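You operate a simulated robot arm through the tools that you are given. There is no shell and no other tool.

Carry out the task below with a simulated robot arm. There is one attempt and no reset: what you move stays moved.

TASK
Brush paste on the middle of the black mount.
Fine: lay it square inside the pasting board's rim first; brush in its jar, lid back on. A coat counts when it lies all over at full strength: go over it till it gets no stronger.

It is judged by the outcome, as a careful person would: the job done as asked, and still so three seconds after it is handed in. It fails if anything else is knocked over, pushed out of place, dropped, spilled or broken. A push-on lid holds only when it is set on centred and level and pressed home; a screw cap is set on level and turned clockwise until tight.

THE ROBOT
A 6-joint arm with a two-finger parallel gripper, fixed in place. Base frame: the origin is on the floor under the middle of its stand, x ahead of it, y to its left, z up; the work surface is at about z = 0.85. Units: m, rad, N and s.
With the tool pointing down near the work surface it reaches from about 0.36 to 0.82 m from the base axis. Its first joint turns from -2.897 to 2.897 rad. Payload 3.91 kg.
Tool frame: the origin (TCP) lies between the finger pads and is the grasp point; the fingertips stand 0.03 m ahead of it; z points along the fingers, y is the line along which they close. Largest opening 0.11 m; finger width 0.02, thickness 0.01; the body of the gripper, 0.048 by 0.112 m, starts 0.055 m behind the TCP.
Orientation is that of the tool frame in the base frame, as a unit quaternion [w, x, y, z]. With the fingers straight down and closing along the base's y, the tool's x points along the base's -x, its y along +y and its z along -z.

THE INTERFACE
- The arm moves only by the tool step_arm. Its arguments are lists of equal length, an entry for each row: "linear": the shift along the base's x, y, z in m, a list of three; "rotation": the turn, a rotation vector about the base's x, y, z in rad, a list of three. In form: {"linear": [[dx, dy, dz], ...], "rotation": [[ax, ay, az], ...]}. A call has 1 to 20 rows; each row shifts and turns the commanded pose from where the row before left it. "claw" is the opening, from 0 (shut) to 1 (fully open), set as the call begins (left out, the last holds). A row lasts 0.2 s, in which the tool goes at most 0.05 m and 0.15 rad; a call with a longer step from one row to the next is refused whole, and so is a gripper value outside its range. A pose out of reach is approached as far as the arm can. The call stops where the force on the tool passes 40 N (or 10 N more than at its start, if that is more) or the arm is blocked; 0.2 s more then pass. The fingers move at their own pace (about 0.045 m/s each) and stop on an object; they squeeze with about 24 N. The grip force told is the motor's: it shows also when the fingers shut on nothing. Time passes only in rows, and 0.2 s behind the last, so rows that do not move let the fingers close. It gives the time, the measured TCP pose, the force on the tool (base axes), the opening and the grip force at its end, in the units of the frame above (readings bear some noise), with the torque about the TCP (base axes, N m) and any sound that the robot's microphone picked up, and new pictures: "show" is both (left out), scene, wrist or none.
- Cameras (640 x 400 px; columns grow to the right, rows downward): "scene" is fixed at [0.2219, 0.6524, 1.6457]; the picture's right is [-0.81, 0.58, 0.00], its down [0.56, 0.78, -0.28] and it looks along [-0.16, -0.22, -0.96] (base axes); focal length 357 px, centre (320, 200). "wrist" rides on the gripper at [0.077, 0.007, -0.114] in the tool frame; the picture's right is [-0.09, 1.00, 0.00], its down [-0.80, -0.07, -0.59] and it looks along [-0.59, -0.05, 0.80] (tool axes); focal length 270 px, centre (320, 200). There is no depth. A picture from a camera that has moved, and an enlarged one, comes with that camera's place and axes in the base frame and with its lens.
- slide_trunk(by): slides the trunk up (or, below 0, down) by that many m; the arm rides with it, the base frame stays. It gives what a move gives, with no picture.
- enlarge(camera, box): a new picture of the part [left, top, right, bottom] of that camera's present view, enlarged. The clock stands still meanwhile.
- close_job(): hands the job in; it is judged then, once.

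Places have to be worked out from the pictures, the camera data and where the tool is seen. Open the gripper and draw the arm clear of the work before you hand the job in, unless the task says otherwise.

The tools are called after "Call:" as a command line: name --argument value ..., lists and objects as JSON in quotes. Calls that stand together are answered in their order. step_arm: Moves the arm, as the interface text tells. Its arguments: {"type":"object","properties":{"linear":{"type":"array"},"rotation":{"type":"array"},"claw":{"type":"number"},"show":{"type":"string","enum":["both","scene","wrist","none"]}},"required":["linear","rotation"]} The other tools are called the same way: slide_trunk (by) moves the trunk up or down; enlarge (camera, box) takes an enlarged picture of a part of a camera's view; close_job () hands the job in.

At the start:

```text
time_s: 0.0
eef_pos: [0.1072, 0.496, 1.2921]
tcp_rot: [0.0, 0.0, 1.0, 0.0]
ft_force: [0.4, 0.4, 0.3]
wrist_torque: [0.0, 0.01, -0.01]
opening: 0.1098
gripper_force: 0.1
trunk travel left (down, up): [-0.5, 0.11]
```

scene: 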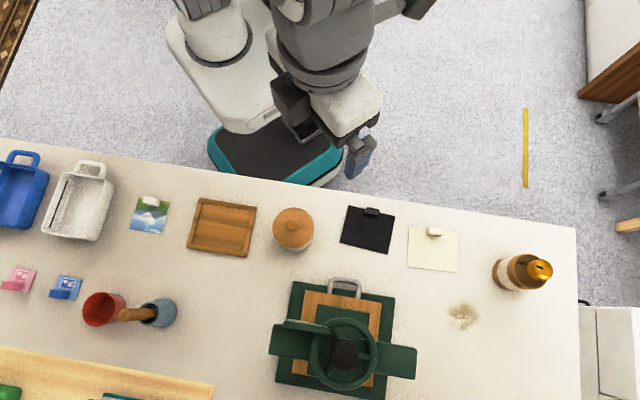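
wrist: 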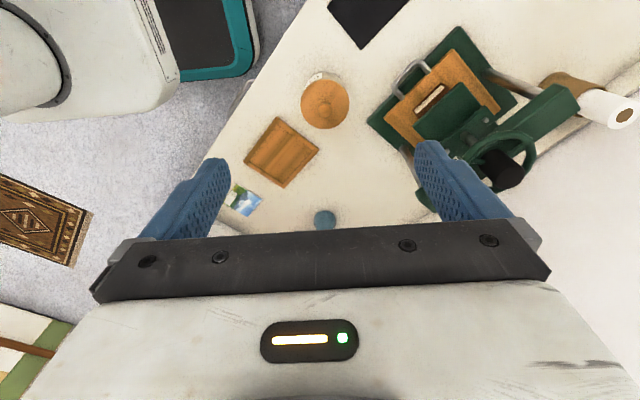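

I'll begin by looking closely at the bench in enlarged views to identify the mount, the board, the jar, lid and brush.

Call:
enlarge --camera "scene" --box '[120, 170, 320, 295]'

Call:
enlarge --camera "scene" --box '[300, 180, 500, 305]'

Call:
enlarge --camera "scene" --box '[0, 240, 200, 365]'

Call:
enlarge --camera "scene" --box '[240, 250, 480, 400]'

Call:
enlarge --camera "wrist" --box '[220, 60, 380, 240]'

```text
3.20 times, centred on (220, 232) of scene
camera zoom: at [0.2219, 0.6524, 1.6457], right [-0.81, 0.58, 0.0], down [0.56, 0.78, -0.28], along [-0.16, -0.22, -0.96], focal length 1142 px, centre (640, 96)
```

zoom: 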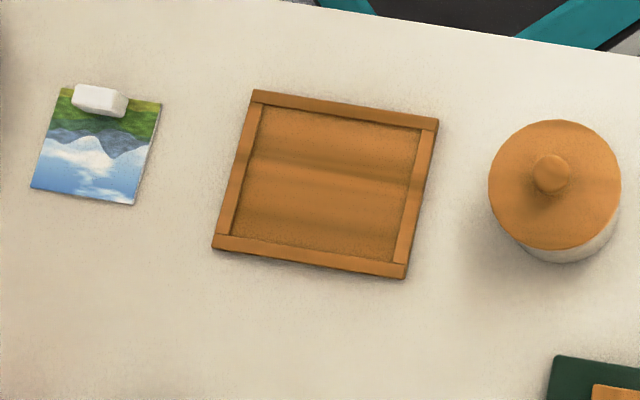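

```text
3.20 times, centred on (400, 242) of scene
camera zoom: at [0.2219, 0.6524, 1.6457], right [-0.81, 0.58, 0.0], down [0.56, 0.78, -0.28], along [-0.16, -0.22, -0.96], focal length 1142 px, centre (64, 64)
```

zoom: 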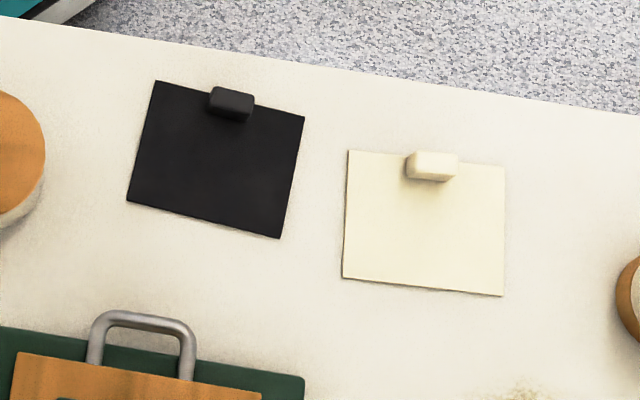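

```text
3.20 times, centred on (100, 302) of scene
camera zoom: at [0.2219, 0.6524, 1.6457], right [-0.81, 0.58, 0.0], down [0.56, 0.78, -0.28], along [-0.16, -0.22, -0.96], focal length 1142 px, centre (1024, -128)
```

zoom: 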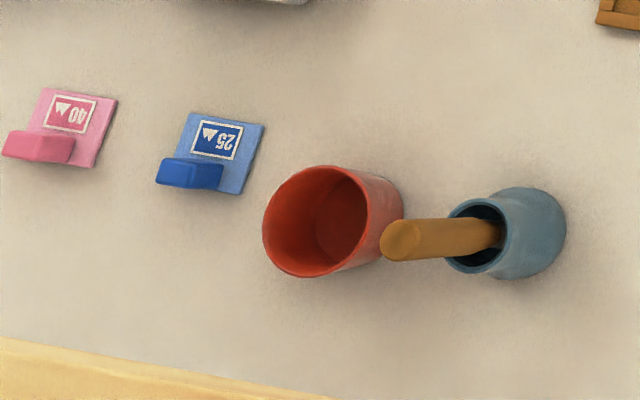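

```text
2.67 times, centred on (360, 325) of scene
camera zoom: at [0.2219, 0.6524, 1.6457], right [-0.81, 0.58, 0.0], down [0.56, 0.78, -0.28], along [-0.16, -0.22, -0.96], focal length 952 px, centre (213, -133)
```

zoom: 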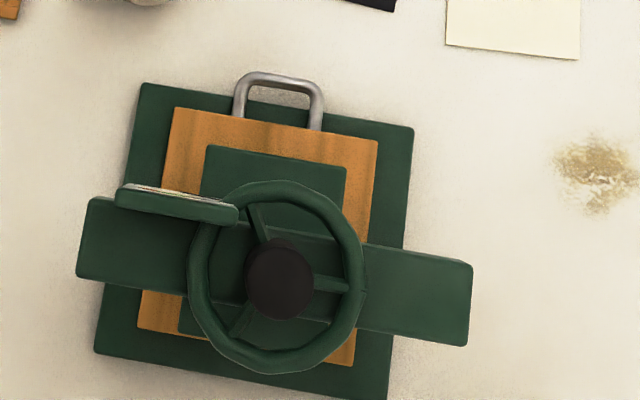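

```text
2.22 times, centred on (300, 150) of wrist
camera zoom: at [0.0306, 0.5028, 1.4068], right [0.09, 1.0, 0.0], down [0.8, -0.07, 0.59], along [0.59, -0.05, -0.8], focal length 601 px, centre (364, 311)
```

zoom: 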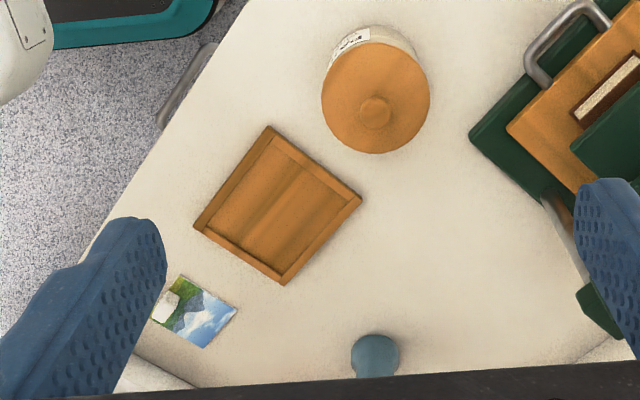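

The black mount lies at about (0.04, 0.58), the rimmed board at about (0.305, 0.386), the lidded paste pot at about (0.19, 0.50) and the brush jar at about (0.51, 0.47). I'll move the arm, staying high, so the wrist camera can look at the brush jar and pot.

Call:
step_arm --linear '[[0.032, -0.008, -0.02], [0.032, -0.008, -0.02], [0.032, -0.008, -0.02], [0.032, -0.008, -0.02], [0.032, -0.008, -0.02], [0.032, -0.008, -0.02]]' --rotation '[[0, 0, 0], [0, 0, 0], [0, 0, 0], [0, 0, 0], [0, 0, 0], [0, 0, 0]]' --show "both"

```text
time_s: 1.4
eef_pos: [0.3017, 0.4492, 1.1728]
tcp_rot: [0.0, 0.0, 1.0, 0.0]
ft_force: [0.7, 0.4, -0.3]
wrist_torque: [-0.02, -0.02, 0.03]
opening: 0.1097
gripper_force: 0.0
trunk travel left (down, up): [-0.5, 0.11]
camera wrist: at [0.2248, 0.4553, 1.2864], right [0.09, 1.0, 0.0], down [0.8, -0.07, 0.59], along [0.59, -0.05, -0.8], focal length 270 px, centre (320, 200)
```

scene: 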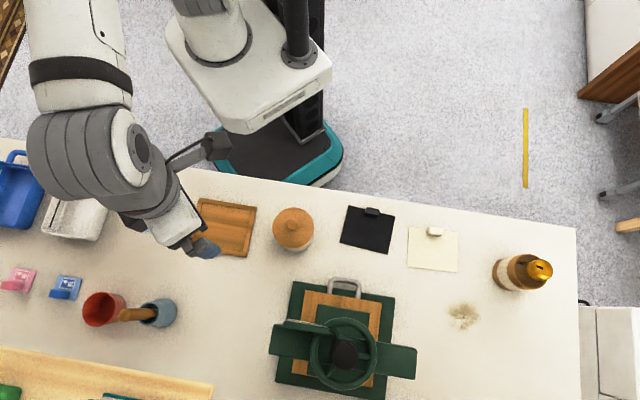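
wrist: 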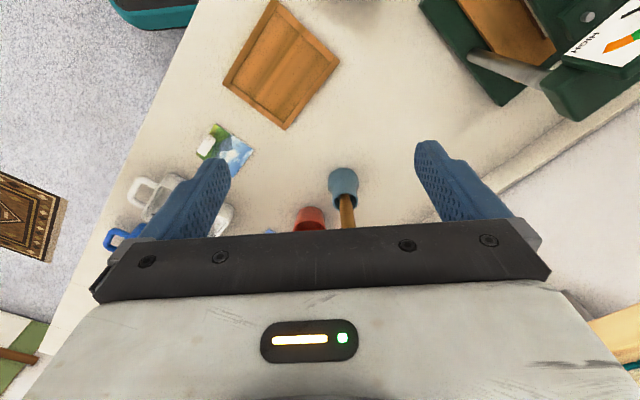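

The wrist camera now sees the brush jar, the red cup and the board. I'll enlarge these parts to measure them.

Call:
enlarge --camera "wrist" --box '[280, 150, 400, 240]'

Call:
enlarge --camera "wrist" --box '[210, 0, 370, 140]'

```text
4.44 times, centred on (340, 195) of wrist
camera zoom: at [0.2248, 0.4553, 1.2864], right [0.09, 1.0, 0.0], down [0.8, -0.07, 0.59], along [0.59, -0.05, -0.8], focal length 1201 px, centre (231, 222)
```

zoom: 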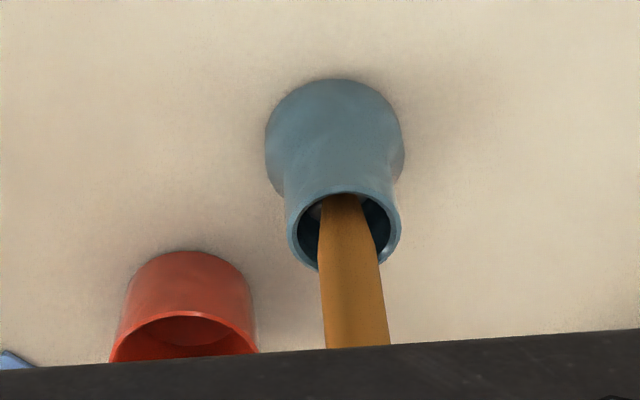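

```text
2.86 times, centred on (290, 70) of wrist
camera zoom: at [0.2248, 0.4553, 1.2864], right [0.09, 1.0, 0.0], down [0.8, -0.07, 0.59], along [0.59, -0.05, -0.8], focal length 772 px, centre (406, 571)
```

zoom: 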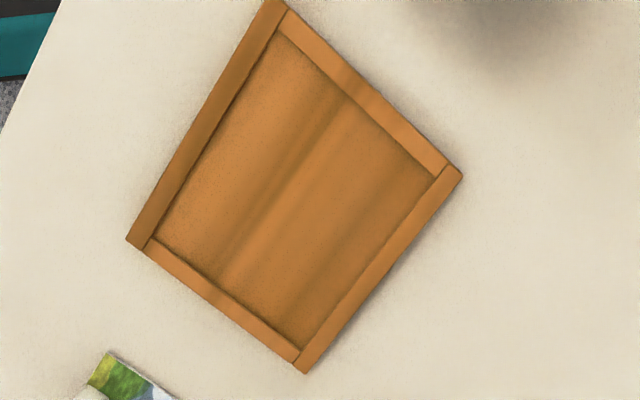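

The brush stands about upright in its jar near (0.498, 0.475): neck top near z 0.925, handle top near 1.02. Next I'll move over the mount and pot to measure the tab, the lid knob and the label.

Call:
step_arm --linear '[[-0.036, 0.011, -0.005], [-0.036, 0.011, -0.005], [-0.036, 0.011, -0.005], [-0.036, 0.011, -0.005], [-0.036, 0.011, -0.005], [-0.036, 0.011, -0.005], [-0.036, 0.011, -0.005], [-0.036, 0.011, -0.005], [-0.036, 0.011, -0.005]]' --rotation '[[0, 0, 0], [0, 0, 0], [0, 0, 0], [0, 0, 0], [0, 0, 0], [0, 0, 0], [0, 0, 0], [0, 0, 0], [0, 0, 0]]' --show "both"

```text
time_s: 3.4
eef_pos: [-0.0248, 0.5461, 1.1271]
tcp_rot: [0.001, 0.0, 1.0, 0.0]
ft_force: [-0.2, 0.4, 0.2]
wrist_torque: [0.01, -0.03, -0.01]
opening: 0.1101
gripper_force: 0.1
trunk travel left (down, up): [-0.5, 0.11]
camera wrist: at [-0.1011, 0.5531, 1.241], right [0.09, 1.0, 0.0], down [0.8, -0.07, 0.59], along [0.59, -0.05, -0.8], focal length 270 px, centre (320, 200)
```

scene: 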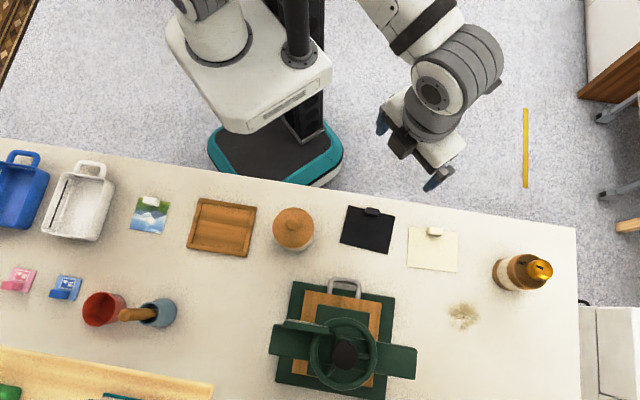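
wrist: 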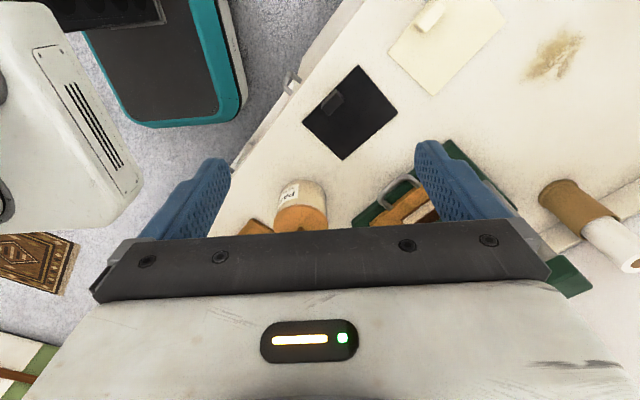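

The mount, pot label and tab are in view now, so I'll enlarge them.

Call:
enlarge --camera "wrist" --box '[260, 50, 440, 165]'

Call:
enlarge --camera "wrist" --box '[230, 165, 350, 240]'

Call:
enlarge --camera "scene" --box '[330, 195, 410, 260]'

```text
3.48 times, centred on (350, 108) of wrist
camera zoom: at [-0.1011, 0.5531, 1.241], right [0.09, 1.0, 0.0], down [0.8, -0.07, 0.59], along [0.59, -0.05, -0.8], focal length 940 px, centre (216, 522)
```

zoom: 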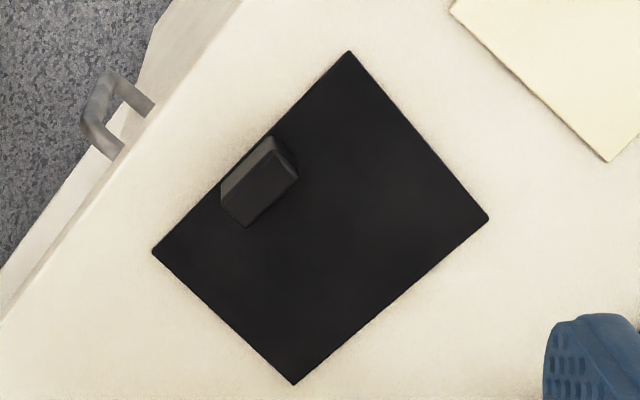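

```text
5.33 times, centred on (290, 202) of wrist
camera zoom: at [-0.1011, 0.5531, 1.241], right [0.09, 1.0, 0.0], down [0.8, -0.07, 0.59], along [0.59, -0.05, -0.8], focal length 1442 px, centre (480, 187)
```

zoom: 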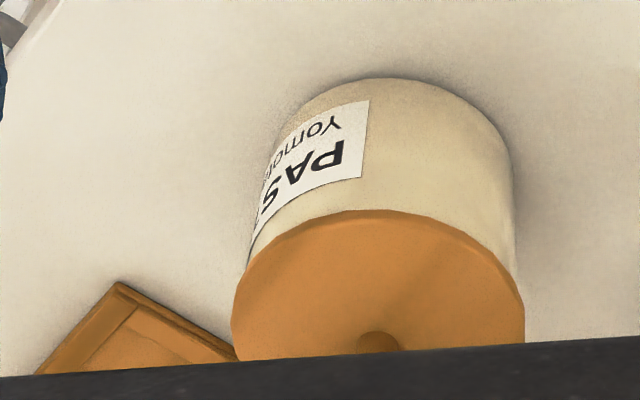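

```text
6.15 times, centred on (370, 228) of scene
camera zoom: at [0.2219, 0.6524, 1.6457], right [-0.81, 0.58, 0.0], down [0.56, 0.78, -0.28], along [-0.16, -0.22, -0.96], focal length 2196 px, centre (12, 31)
```

zoom: 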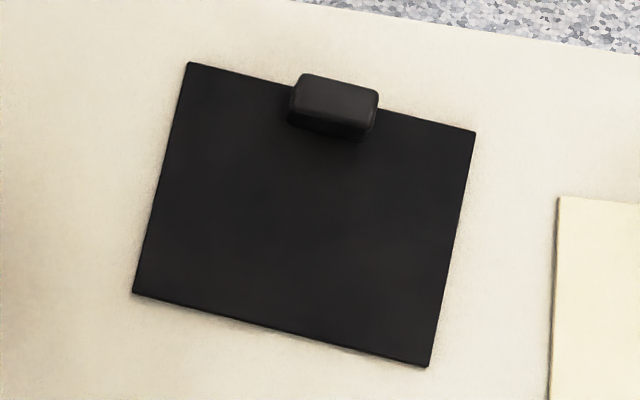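

Both cameras agree on the mount: centre (0.0396, 0.5834), 0.11 x 0.09, with its short axis at about 40°. I'll zoom in tighter on the tab.

Call:
enlarge --camera "wrist" --box '[312, 80, 356, 120]'

Call:
enlarge --camera "scene" --box '[360, 200, 385, 220]'

Call:
enlarge --camera "scene" --box '[265, 200, 325, 260]'

Call:
enlarge --camera "scene" --box '[180, 190, 265, 265]'

```text
10.00 times, centred on (334, 100) of wrist
camera zoom: at [-0.1011, 0.5531, 1.241], right [0.09, 1.0, 0.0], down [0.8, -0.07, 0.59], along [0.59, -0.05, -0.8], focal length 2703 px, centre (180, 1200)
```

zoom: 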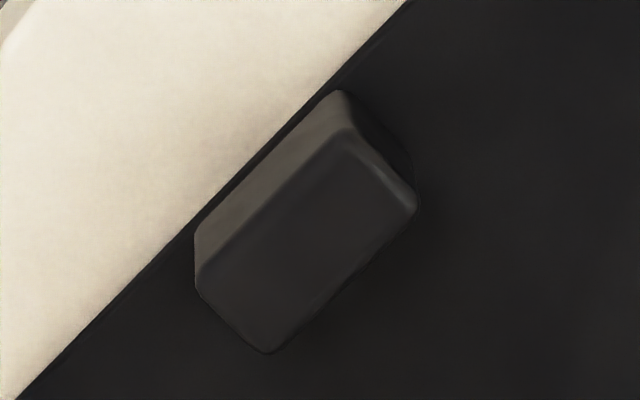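

```text
16.00 times, centred on (372, 210) of scene
camera zoom: at [0.2219, 0.6524, 1.6457], right [-0.81, 0.58, 0.0], down [0.56, 0.78, -0.28], along [-0.16, -0.22, -0.96], focal length 5709 px, centre (-520, 40)
```

zoom: 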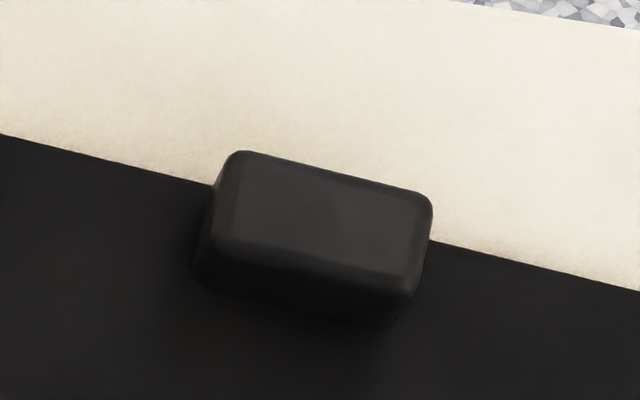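

```text
6.67 times, centred on (295, 230) of scene
camera zoom: at [0.2219, 0.6524, 1.6457], right [-0.81, 0.58, 0.0], down [0.56, 0.78, -0.28], along [-0.16, -0.22, -0.96], focal length 2379 px, centre (487, 0)
```

zoom: 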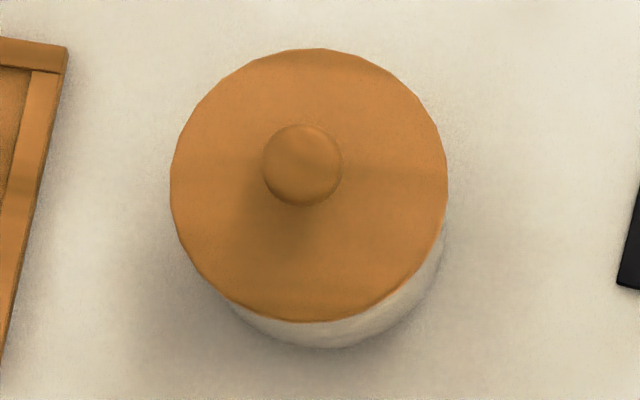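

```text
5.33 times, centred on (222, 228) of scene
camera zoom: at [0.2219, 0.6524, 1.6457], right [-0.81, 0.58, 0.0], down [0.56, 0.78, -0.28], along [-0.16, -0.22, -0.96], focal length 1903 px, centre (840, 53)
```

zoom: 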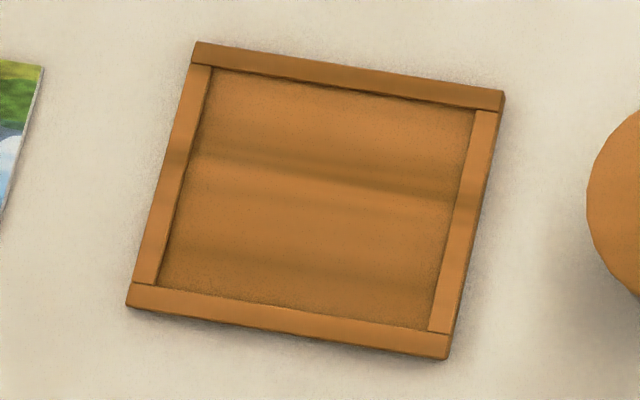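

The tab is about 0.028 x 0.013 x 0.025 m, centred at about (0.011, 0.5595), and the pot is labelled PASTE. Now I'll move close above the board to measure its rim accurately.

Call:
step_arm --linear '[[0.0353, -0.0179, -0.0041], [0.0353, -0.0179, -0.0041], [0.0353, -0.0179, -0.0041], [0.0353, -0.0179, -0.0041], [0.0353, -0.0179, -0.0041], [0.0353, -0.0179, -0.0041], [0.0353, -0.0179, -0.0041], [0.0353, -0.0179, -0.0041], [0.0353, -0.0179, -0.0041]]' --rotation '[[0, 0, 0], [0, 0, 0], [0, 0, 0], [0, 0, 0], [0, 0, 0], [0, 0, 0], [0, 0, 0], [0, 0, 0], [0, 0, 0]]' --show "wrist"

Call:
enlarge --camera "wrist" --box '[240, 20, 400, 160]'

```text
time_s: 5.4
eef_pos: [0.2949, 0.384, 1.0885]
tcp_rot: [0.001, -0.001, 1.0, -0.001]
ft_force: [0.2, 0.3, 0.4]
wrist_torque: [0.0, -0.01, 0.05]
opening: 0.1102
gripper_force: 0.2
trunk travel left (down, up): [-0.5, 0.11]
camera wrist: at [0.2181, 0.3913, 1.2041], right [0.09, 1.0, 0.0], down [0.8, -0.07, 0.59], along [0.59, -0.05, -0.8], focal length 270 px, centre (320, 200)
```

wrist: 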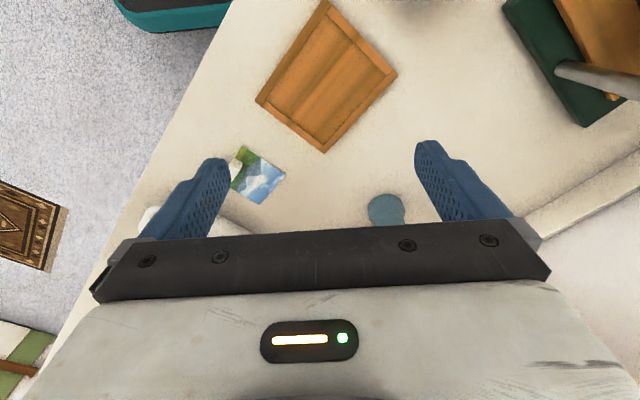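

```text
2.86 times, centred on (320, 90) of wrist
camera zoom: at [0.2181, 0.3913, 1.2041], right [0.09, 1.0, 0.0], down [0.8, -0.07, 0.59], along [0.59, -0.05, -0.8], focal length 772 px, centre (320, 514)
```

zoom: 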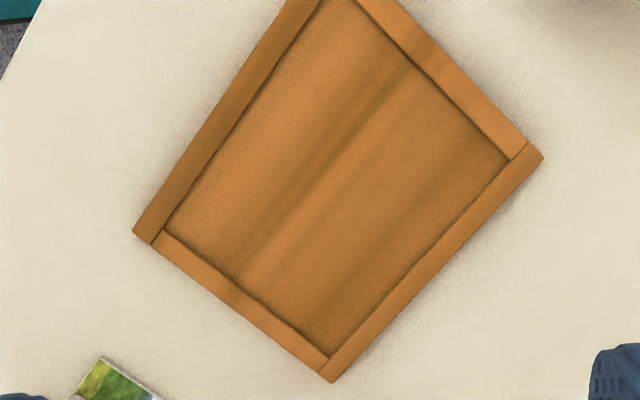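

The board's near corner is just cut off at the top, so I'll back up a little in x and take corner close-ups from both cameras.

Call:
step_arm --linear '[[-0.03, 0.0, -0.03], [0, 0, 0]]' --rotation '[[0, 0, 0], [0, 0, 0]]' --show "both"

Call:
enlarge --camera "wrist" --box '[285, 10, 365, 60]'

Call:
enlarge --camera "wrist" --box '[225, 100, 305, 150]'

Call:
enlarge --camera "wrist" --box '[360, 75, 440, 125]'

Call:
enlarge --camera "wrist" --box '[285, 150, 365, 200]'

```text
time_s: 6.0
eef_pos: [0.2631, 0.3846, 1.0601]
tcp_rot: [0.0, 0.0, 1.0, 0.0]
ft_force: [-0.3, 0.5, 0.3]
wrist_torque: [-0.01, 0.02, 0.04]
opening: 0.11
gripper_force: 0.0
trunk travel left (down, up): [-0.5, 0.11]
camera wrist: at [0.1868, 0.3916, 1.1744], right [0.09, 1.0, 0.0], down [0.8, -0.07, 0.59], along [0.59, -0.05, -0.8], focal length 270 px, centre (320, 200)
```

scene: 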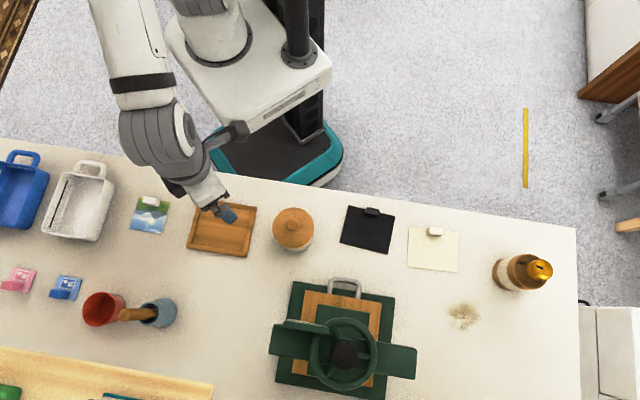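
wrist: 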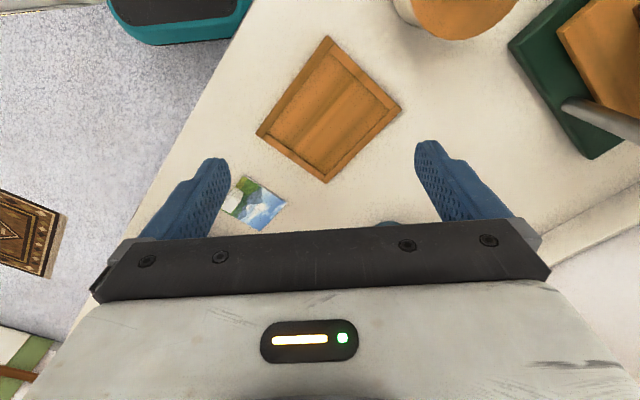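

```text
8.00 times, centred on (325, 35) of wrist
camera zoom: at [0.1868, 0.3916, 1.1744], right [0.09, 1.0, 0.0], down [0.8, -0.07, 0.59], along [0.59, -0.05, -0.8], focal length 2162 px, centre (280, 1520)
```

zoom: 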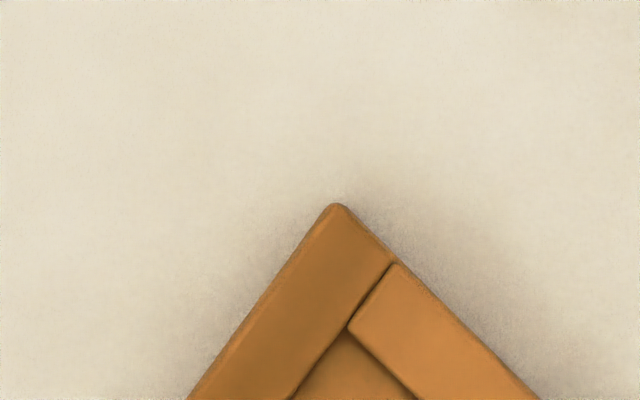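

```text
8.00 times, centred on (265, 125) of wrist
camera zoom: at [0.1868, 0.3916, 1.1744], right [0.09, 1.0, 0.0], down [0.8, -0.07, 0.59], along [0.59, -0.05, -0.8], focal length 2162 px, centre (760, 800)
```

zoom: 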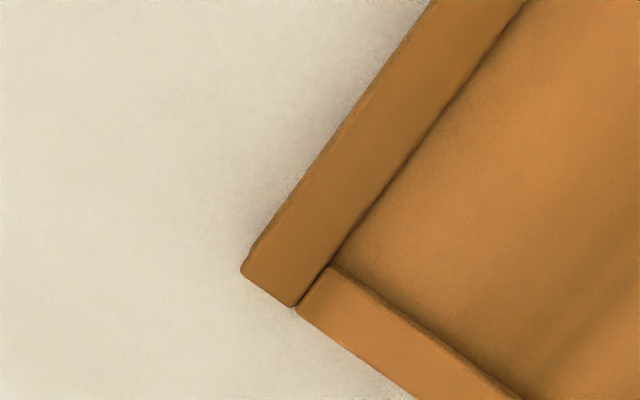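

```text
8.00 times, centred on (400, 100) of wrist
camera zoom: at [0.1868, 0.3916, 1.1744], right [0.09, 1.0, 0.0], down [0.8, -0.07, 0.59], along [0.59, -0.05, -0.8], focal length 2162 px, centre (-320, 1000)
```

zoom: 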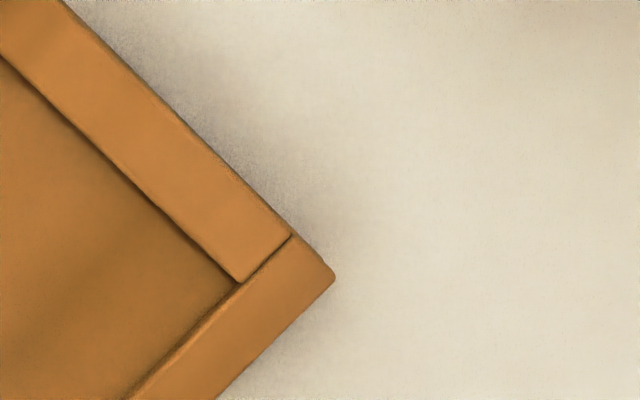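

```text
8.00 times, centred on (325, 175) of wrist
camera zoom: at [0.1868, 0.3916, 1.1744], right [0.09, 1.0, 0.0], down [0.8, -0.07, 0.59], along [0.59, -0.05, -0.8], focal length 2162 px, centre (280, 400)
```

zoom: 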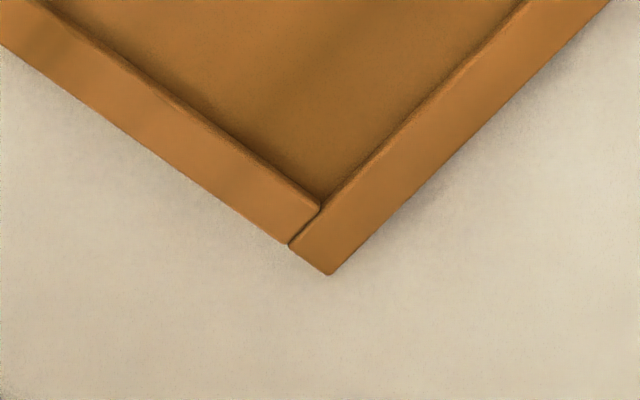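

The board's centre works out at (0.3037, 0.3892), its short axis at about 44.9° and its opening about 0.116 x 0.095, so the mount will have 2–3 mm clearance each side. I'll go above the mount's tab now, turning the fingers to close across it (tool y at about 40°).

Call:
step_arm --linear '[[-0.0315, 0.0219, -0.005], [-0.0315, 0.0219, -0.005], [-0.0315, 0.0219, -0.005], [-0.0315, 0.0219, -0.005], [-0.0315, 0.0219, -0.01], [-0.0315, 0.0219, -0.01], [-0.0315, 0.0219, -0.01], [-0.0315, 0.0219, -0.01], [0, 0, 0]]' --rotation '[[0, 0, -0.10875], [0, 0, -0.10875], [0, 0, -0.10875], [0, 0, -0.10875], [0, 0, -0.10875], [0, 0, -0.10875], [0, 0, -0.10875], [0, 0, -0.10875], [0, 0, 0]]' --claw 0.45 --show "both"

```text
time_s: 8.0
eef_pos: [0.0111, 0.5625, 0.9987]
tcp_rot: [0.001, 0.421, 0.907, 0.0]
ft_force: [0.2, -0.5, 0.1]
wrist_torque: [0.0, 0.0, -0.01]
opening: 0.0496
gripper_force: 0.0
trunk travel left (down, up): [-0.5, 0.11]
camera wrist: at [-0.0327, 0.6251, 1.1143], right [0.82, 0.57, 0.0], down [0.46, -0.66, 0.59], along [0.34, -0.49, -0.8], focal length 270 px, centre (320, 200)
```

scene: 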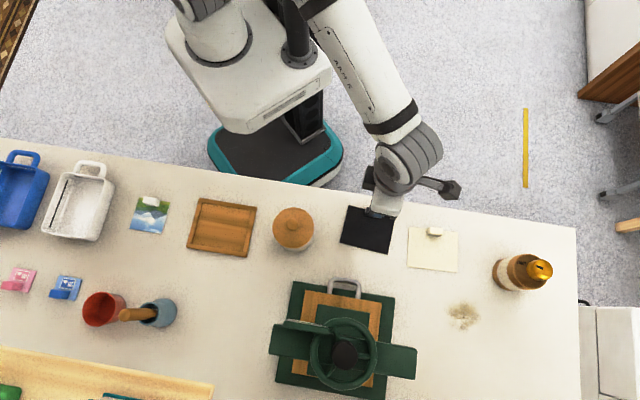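
wrist: 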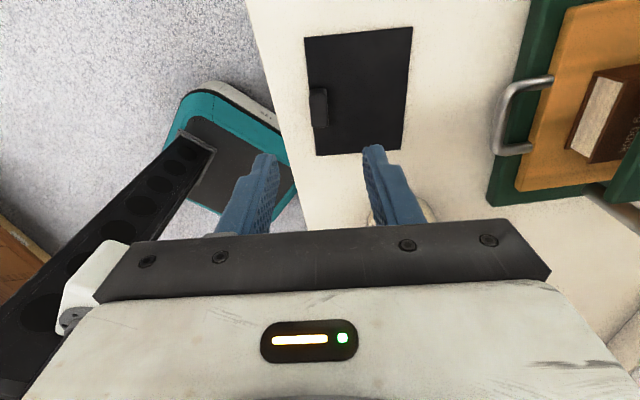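

The fingers are aligned (tool y at 40.2°). I'll zoom in to check the tab's position against the point straight below the TCP.

Call:
enlarge --camera "wrist" --box '[290, 70, 354, 130]'

Call:
enlarge --camera "wrist" --box '[230, 20, 430, 180]'

```text
6.67 times, centred on (322, 100) of wrist
camera zoom: at [-0.0327, 0.6251, 1.1143], right [0.82, 0.57, 0.0], down [0.46, -0.66, 0.59], along [0.34, -0.49, -0.8], focal length 1802 px, centre (307, 867)
```

zoom: 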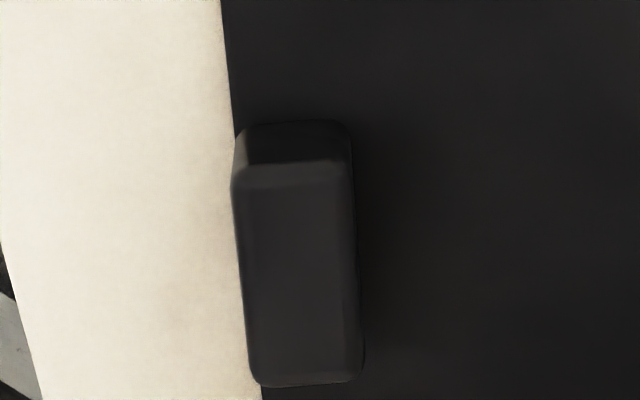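

```text
2.50 times, centred on (330, 100) of wrist
camera zoom: at [-0.0327, 0.6251, 1.1143], right [0.82, 0.57, 0.0], down [0.46, -0.66, 0.59], along [0.34, -0.49, -0.8], focal length 676 px, centre (295, 450)
```

zoom: 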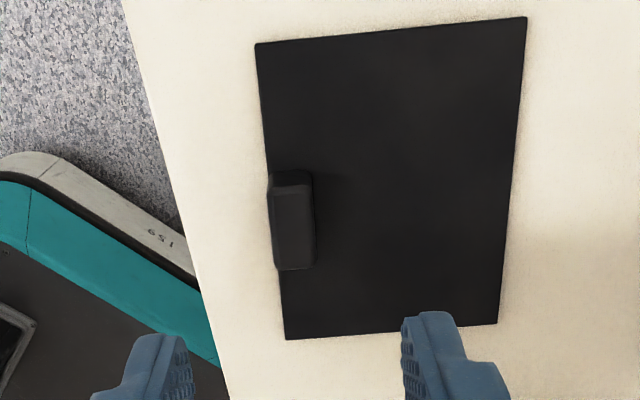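

The tab lies within about 1 mm of the TCP's vertical. I'll descend so the fingertips stop about 10 mm above the mount.

Call:
step_arm --linear '[[0, -0.0014, -0.036], [0, 0, -0.036], [0, 0, -0.02], [0, 0, -0.016], [0, 0, 0]]' --rotation '[[0, 0, 0], [0, 0, 0], [0, 0, 0], [0, 0, 0], [0, 0, 0]]' --claw 0.45 --show "both"

```text
time_s: 9.2
eef_pos: [0.0111, 0.5595, 0.8918]
tcp_rot: [0.0, 0.421, 0.907, 0.001]
ft_force: [0.5, -0.5, -0.3]
wrist_torque: [-0.04, 0.01, -0.02]
opening: 0.0492
gripper_force: 0.0
trunk travel left (down, up): [-0.5, 0.11]
camera wrist: at [-0.0325, 0.6221, 1.0066], right [0.82, 0.58, 0.0], down [0.46, -0.66, 0.59], along [0.34, -0.49, -0.8], focal length 270 px, centre (320, 200)
```

scene: 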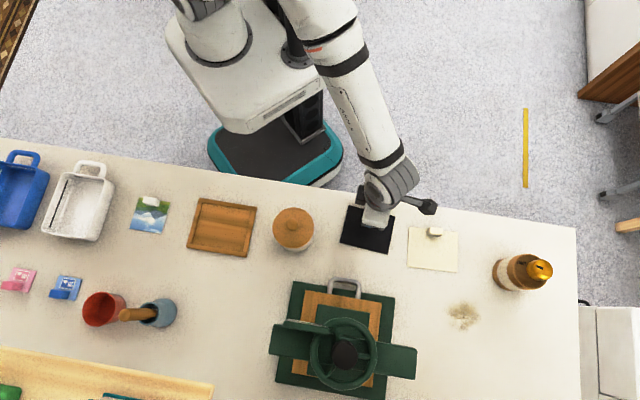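
wrist: 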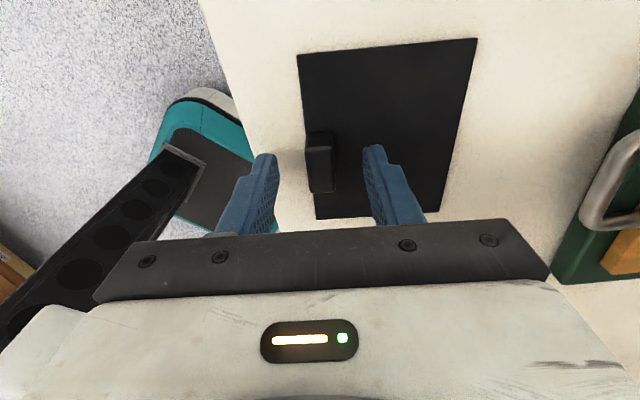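

The fingers straddle the tab, so I'll close on it.

Call:
step_arm --linear '[[0, 0, 0], [0, 0, 0], [0, 0, 0], [0, 0, 0], [0, 0, 0], [0, 0, 0]]' --rotation '[[0, 0, 0], [0, 0, 0], [0, 0, 0], [0, 0, 0], [0, 0, 0], [0, 0, 0]]' --claw 0 --show "wrist"

```text
time_s: 10.6
eef_pos: [0.0125, 0.5583, 0.8918]
tcp_rot: [0.0, 0.421, 0.907, 0.0]
ft_force: [0.1, -0.5, 0.3]
wrist_torque: [0.0, -0.02, -0.01]
opening: 0.0151
gripper_force: 24.1
trunk travel left (down, up): [-0.5, 0.11]
camera wrist: at [-0.0325, 0.6221, 1.0069], right [0.82, 0.58, 0.0], down [0.46, -0.66, 0.59], along [0.34, -0.49, -0.8], focal length 270 px, centre (320, 200)
```

wrist: 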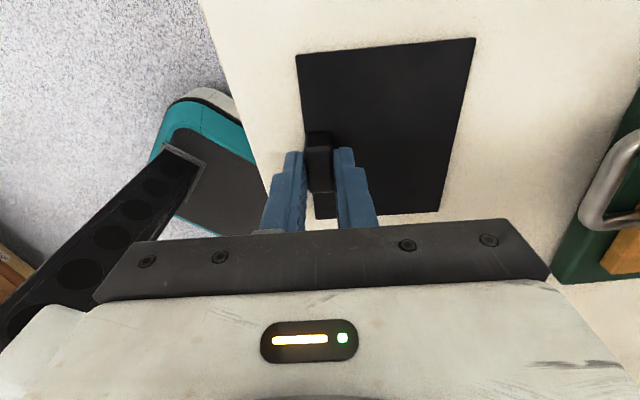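

The tab is gripped at 0.015 m. I'll take a close view now to fix the mount's corners in the tool frame before lifting.

Call:
enlarge --camera "wrist" --box '[285, 25, 485, 150]'

Call:
enlarge --camera "wrist" --box '[285, 130, 485, 255]'

```text
3.20 times, centred on (385, 88) of wrist
camera zoom: at [-0.0325, 0.6221, 1.0069], right [0.82, 0.58, 0.0], down [0.46, -0.66, 0.59], along [0.34, -0.49, -0.8], focal length 865 px, centre (112, 560)
```

zoom: 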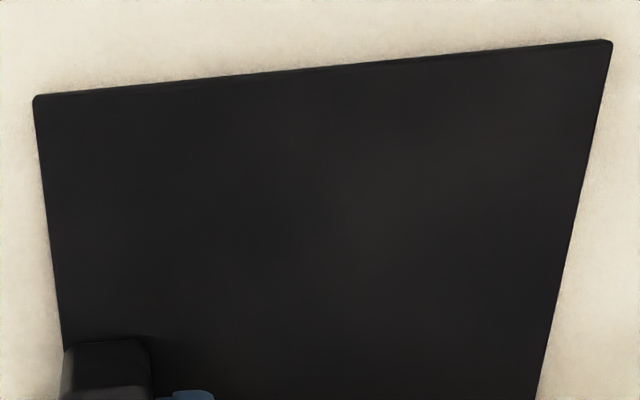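

```text
3.20 times, centred on (385, 192) of wrist
camera zoom: at [-0.0325, 0.6221, 1.0069], right [0.82, 0.58, 0.0], down [0.46, -0.66, 0.59], along [0.34, -0.49, -0.8], focal length 865 px, centre (112, 224)
```

zoom: 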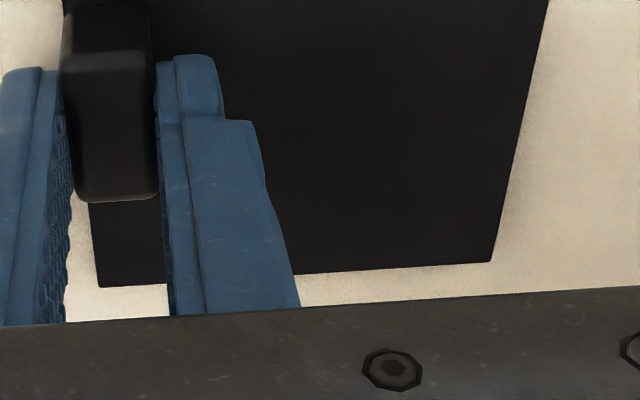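

The mount sits square in the tool frame with its centre 37 mm along +y. I'll lift it, carry it high clear of the pot, and turn it 4.7° to match the board.

Call:
step_arm --linear '[[0, 0, 0.02], [0, 0, 0.04], [0, 0, 0.045], [0, 0, 0.045], [0, 0, 0.02], [0.0333, -0.02464, 0], [0.0333, -0.02464, 0], [0.0333, -0.02464, 0], [0.0333, -0.02464, 0], [0.0333, -0.02464, 0], [0.0333, -0.02464, 0], [0.0333, -0.02464, 0], [0.0333, -0.02464, 0], [0, 0, 0], [0, 0, 0]]' --rotation '[[0, 0, 0], [0, 0, 0], [0, 0, 0], [0, 0, 0], [0, 0, 0], [0, 0, 0.01036], [0, 0, 0.01036], [0, 0, 0.01036], [0, 0, 0.01036], [0, 0, 0.01036], [0, 0, 0.01036], [0, 0, 0.01036], [0, 0, 0.01036], [0, 0, 0], [0, 0, 0]]' --show "both"

```text
time_s: 13.8
eef_pos: [0.2776, 0.3627, 1.0621]
tcp_rot: [0.001, 0.383, 0.924, -0.001]
ft_force: [0.3, 0.8, -0.7]
wrist_torque: [0.01, 0.03, -0.01]
opening: 0.0153
gripper_force: 24.0
trunk travel left (down, up): [-0.5, 0.11]
camera wrist: at [0.2289, 0.422, 1.1771], right [0.77, 0.64, 0.0], down [0.52, -0.62, 0.59], along [0.38, -0.46, -0.8], focal length 270 px, centre (320, 200)
```

scene: 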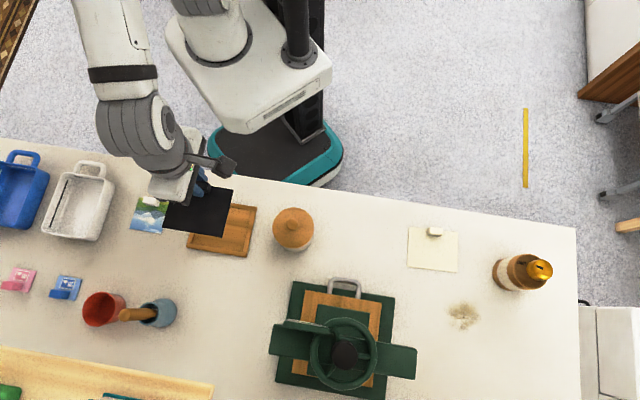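
wrist: 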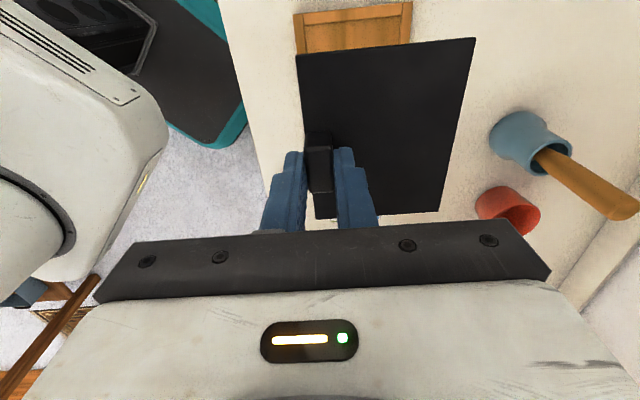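

The mount now hangs above the board at 45.0°. I'll descend to about 1 cm above the rim and check alignment.

Call:
step_arm --linear '[[0, 0, -0.04], [0, 0, -0.04], [0, 0, -0.04], [0, 0, -0.03], [0, 0, 0], [0, 0, 0]]' --rotation '[[0, 0, 0], [0, 0, 0], [0, 0, 0], [0, 0, 0], [0, 0, 0], [0, 0, 0]]' --show "both"

Call:
enlarge --camera "wrist" --box '[270, 20, 500, 230]'

Call:
enlarge --camera "scene" --box '[175, 180, 265, 265]'

```text
time_s: 15.2
eef_pos: [0.2791, 0.3622, 0.9139]
tcp_rot: [0.001, 0.384, 0.924, 0.0]
ft_force: [-0.3, 0.5, -0.4]
wrist_torque: [-0.01, 0.04, -0.01]
opening: 0.0151
gripper_force: 23.9
trunk travel left (down, up): [-0.5, 0.11]
camera wrist: at [0.23, 0.422, 1.028], right [0.77, 0.64, 0.0], down [0.52, -0.62, 0.59], along [0.38, -0.46, -0.8], focal length 270 px, centre (320, 200)
```

scene: 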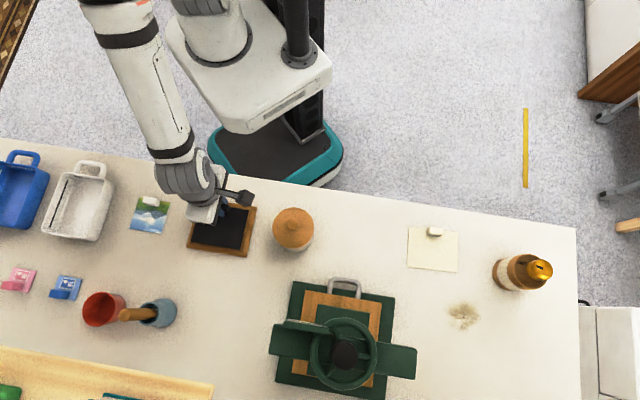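
wrist: 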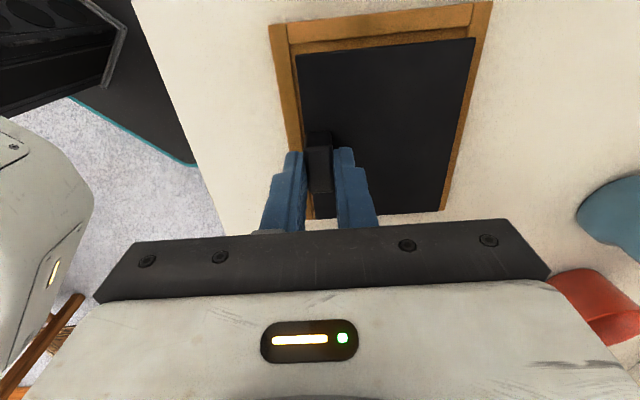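

```text
1.90 times, centred on (385, 125) of wrist
camera zoom: at [0.23, 0.422, 1.028], right [0.77, 0.64, 0.0], down [0.52, -0.62, 0.59], along [0.38, -0.46, -0.8], focal length 515 px, centre (196, 343)
```

zoom: 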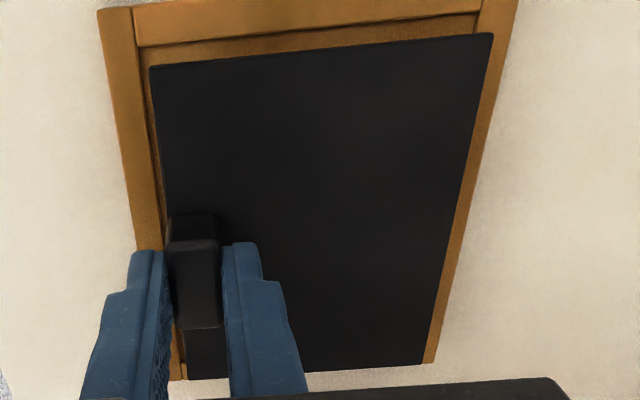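

```text
4.71 times, centred on (220, 222) of scene
camera zoom: at [0.2219, 0.6524, 1.6457], right [-0.81, 0.58, 0.0], down [0.56, 0.78, -0.28], along [-0.16, -0.22, -0.96], focal length 1679 px, centre (791, 94)
```

zoom: 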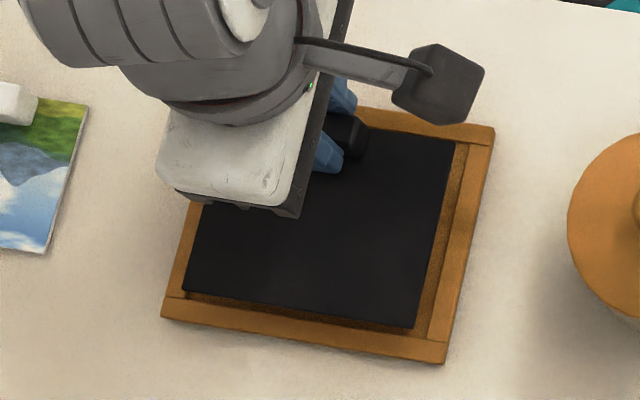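

The mount looks close to centred, so I'll take finer views of the corners to get the last millimetres.

Call:
enlarge --camera "wrist" --box '[260, 10, 340, 60]'

Call:
enlarge --camera "wrist" --box '[430, 0, 510, 50]'

Call:
enlarge --camera "wrist" --box '[390, 170, 470, 220]'

Call:
enlarge --camera "wrist" --box '[270, 170, 350, 220]'

```text
8.00 times, centred on (300, 35) of wrist
camera zoom: at [0.23, 0.422, 1.028], right [0.77, 0.64, 0.0], down [0.52, -0.62, 0.59], along [0.38, -0.46, -0.8], focal length 2162 px, centre (480, 1520)
```

zoom: 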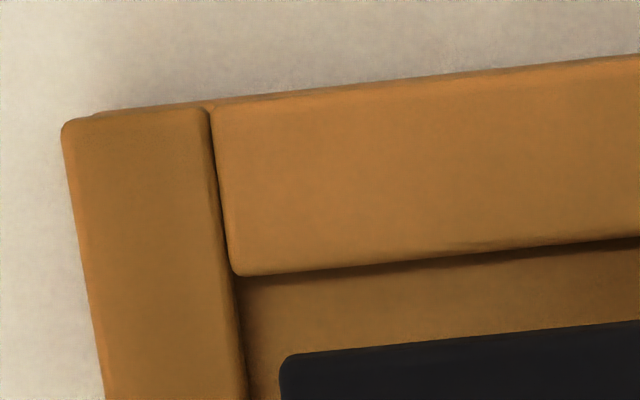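

```text
8.00 times, centred on (470, 25) of wrist
camera zoom: at [0.23, 0.422, 1.028], right [0.77, 0.64, 0.0], down [0.52, -0.62, 0.59], along [0.38, -0.46, -0.8], focal length 2162 px, centre (-880, 1600)
```

zoom: 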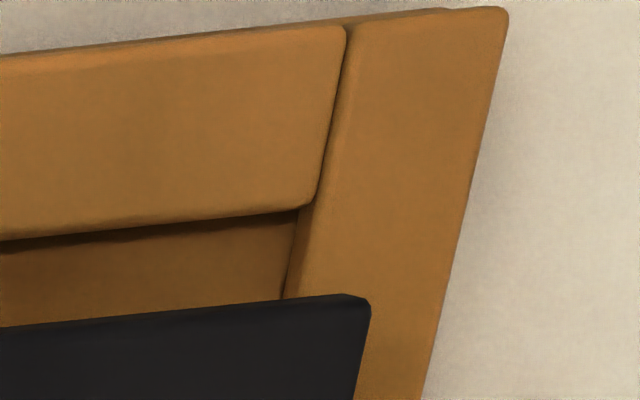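

```text
8.00 times, centred on (430, 195) of wrist
camera zoom: at [0.23, 0.422, 1.028], right [0.77, 0.64, 0.0], down [0.52, -0.62, 0.59], along [0.38, -0.46, -0.8], focal length 2162 px, centre (-560, 240)
```

zoom: 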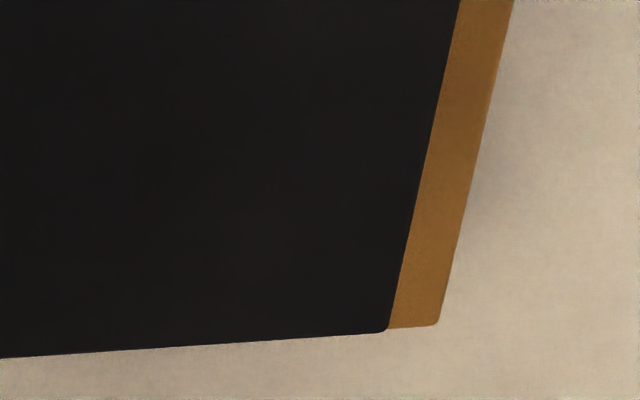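

```text
8.00 times, centred on (310, 195) of wrist
camera zoom: at [0.23, 0.422, 1.028], right [0.77, 0.64, 0.0], down [0.52, -0.62, 0.59], along [0.38, -0.46, -0.8], focal length 2162 px, centre (400, 240)
```

zoom: 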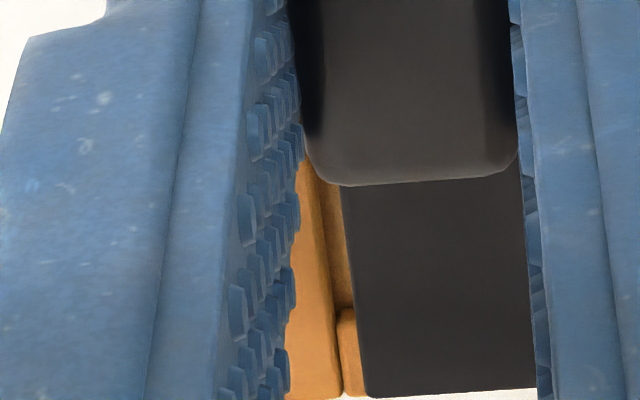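

The mount needs to move about 1 mm in x and 1 mm in y (tool frame) to be centred in the rim. I'll apply that and lower to just above the expected bed height.

Call:
step_arm --linear '[[-0.0016, -0.0003, 0], [0, 0, -0.006], [0, 0, -0.004], [0, 0, -0.003], [0, 0, 0]]' --rotation '[[0, 0, 0], [0, 0, 0], [0, 0, 0], [0, 0, 0], [0, 0, 0]]' --show "wrist"

Call:
enlarge --camera "wrist" --box '[270, 20, 500, 230]'

```text
time_s: 16.4
eef_pos: [0.2766, 0.362, 0.8992]
tcp_rot: [0.0, 0.384, 0.923, 0.0]
ft_force: [0.1, 0.7, -2.0]
wrist_torque: [0.01, -0.01, 0.04]
opening: 0.0152
gripper_force: 24.2
trunk travel left (down, up): [-0.5, 0.11]
camera wrist: at [0.2278, 0.4218, 1.014], right [0.77, 0.64, 0.0], down [0.52, -0.62, 0.59], along [0.38, -0.46, -0.8], focal length 270 px, centre (320, 200)
```

wrist: 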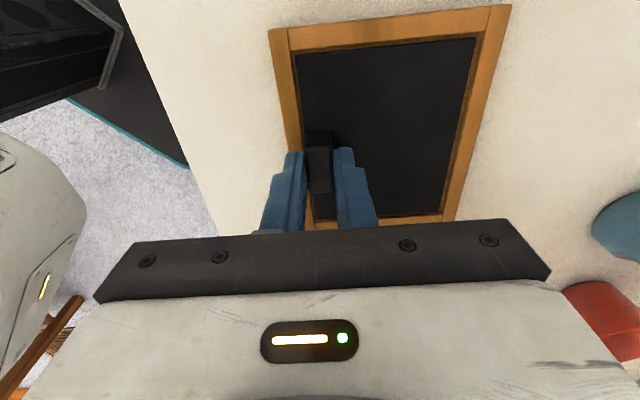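

```text
1.90 times, centred on (385, 125) of wrist
camera zoom: at [0.2278, 0.4218, 1.014], right [0.77, 0.64, 0.0], down [0.52, -0.62, 0.59], along [0.38, -0.46, -0.8], focal length 515 px, centre (196, 343)
```

zoom: 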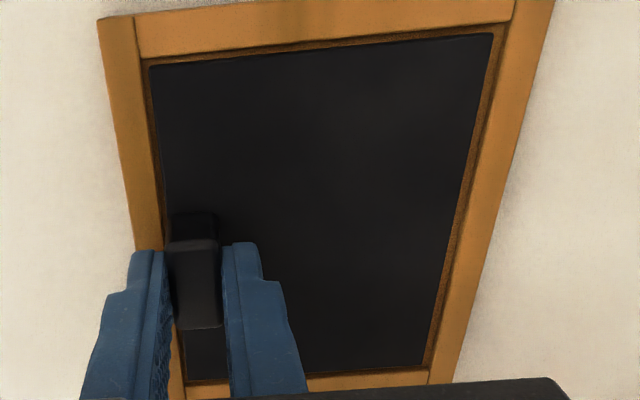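

The mount looks centred within the rim with even margins, and the force reads -2 N, possibly first contact. I'll lower 1 mm at a time.

Call:
step_arm --linear '[[0, 0, -0.001], [0, 0, 0]]' --rotation '[[0, 0, 0], [0, 0, 0]]' --show "none"

Call:
step_arm --linear '[[0, 0, -0.001], [0, 0, 0]]' --rotation '[[0, 0, 0], [0, 0, 0]]' --show "none"

```text
time_s: 17.0
eef_pos: [0.2765, 0.3621, 0.8983]
tcp_rot: [0.0, 0.384, 0.923, 0.001]
ft_force: [-0.3, 0.0, -1.0]
wrist_torque: [-0.03, -0.01, 0.01]
opening: 0.0148
gripper_force: 24.0
trunk travel left (down, up): [-0.5, 0.11]
```

```text
time_s: 17.6
eef_pos: [0.2766, 0.3623, 0.8981]
tcp_rot: [0.001, 0.384, 0.923, 0.001]
ft_force: [1.7, -1.0, 8.4]
wrist_torque: [-0.12, -0.12, -0.02]
opening: 0.0151
gripper_force: 23.9
trunk travel left (down, up): [-0.5, 0.11]
```

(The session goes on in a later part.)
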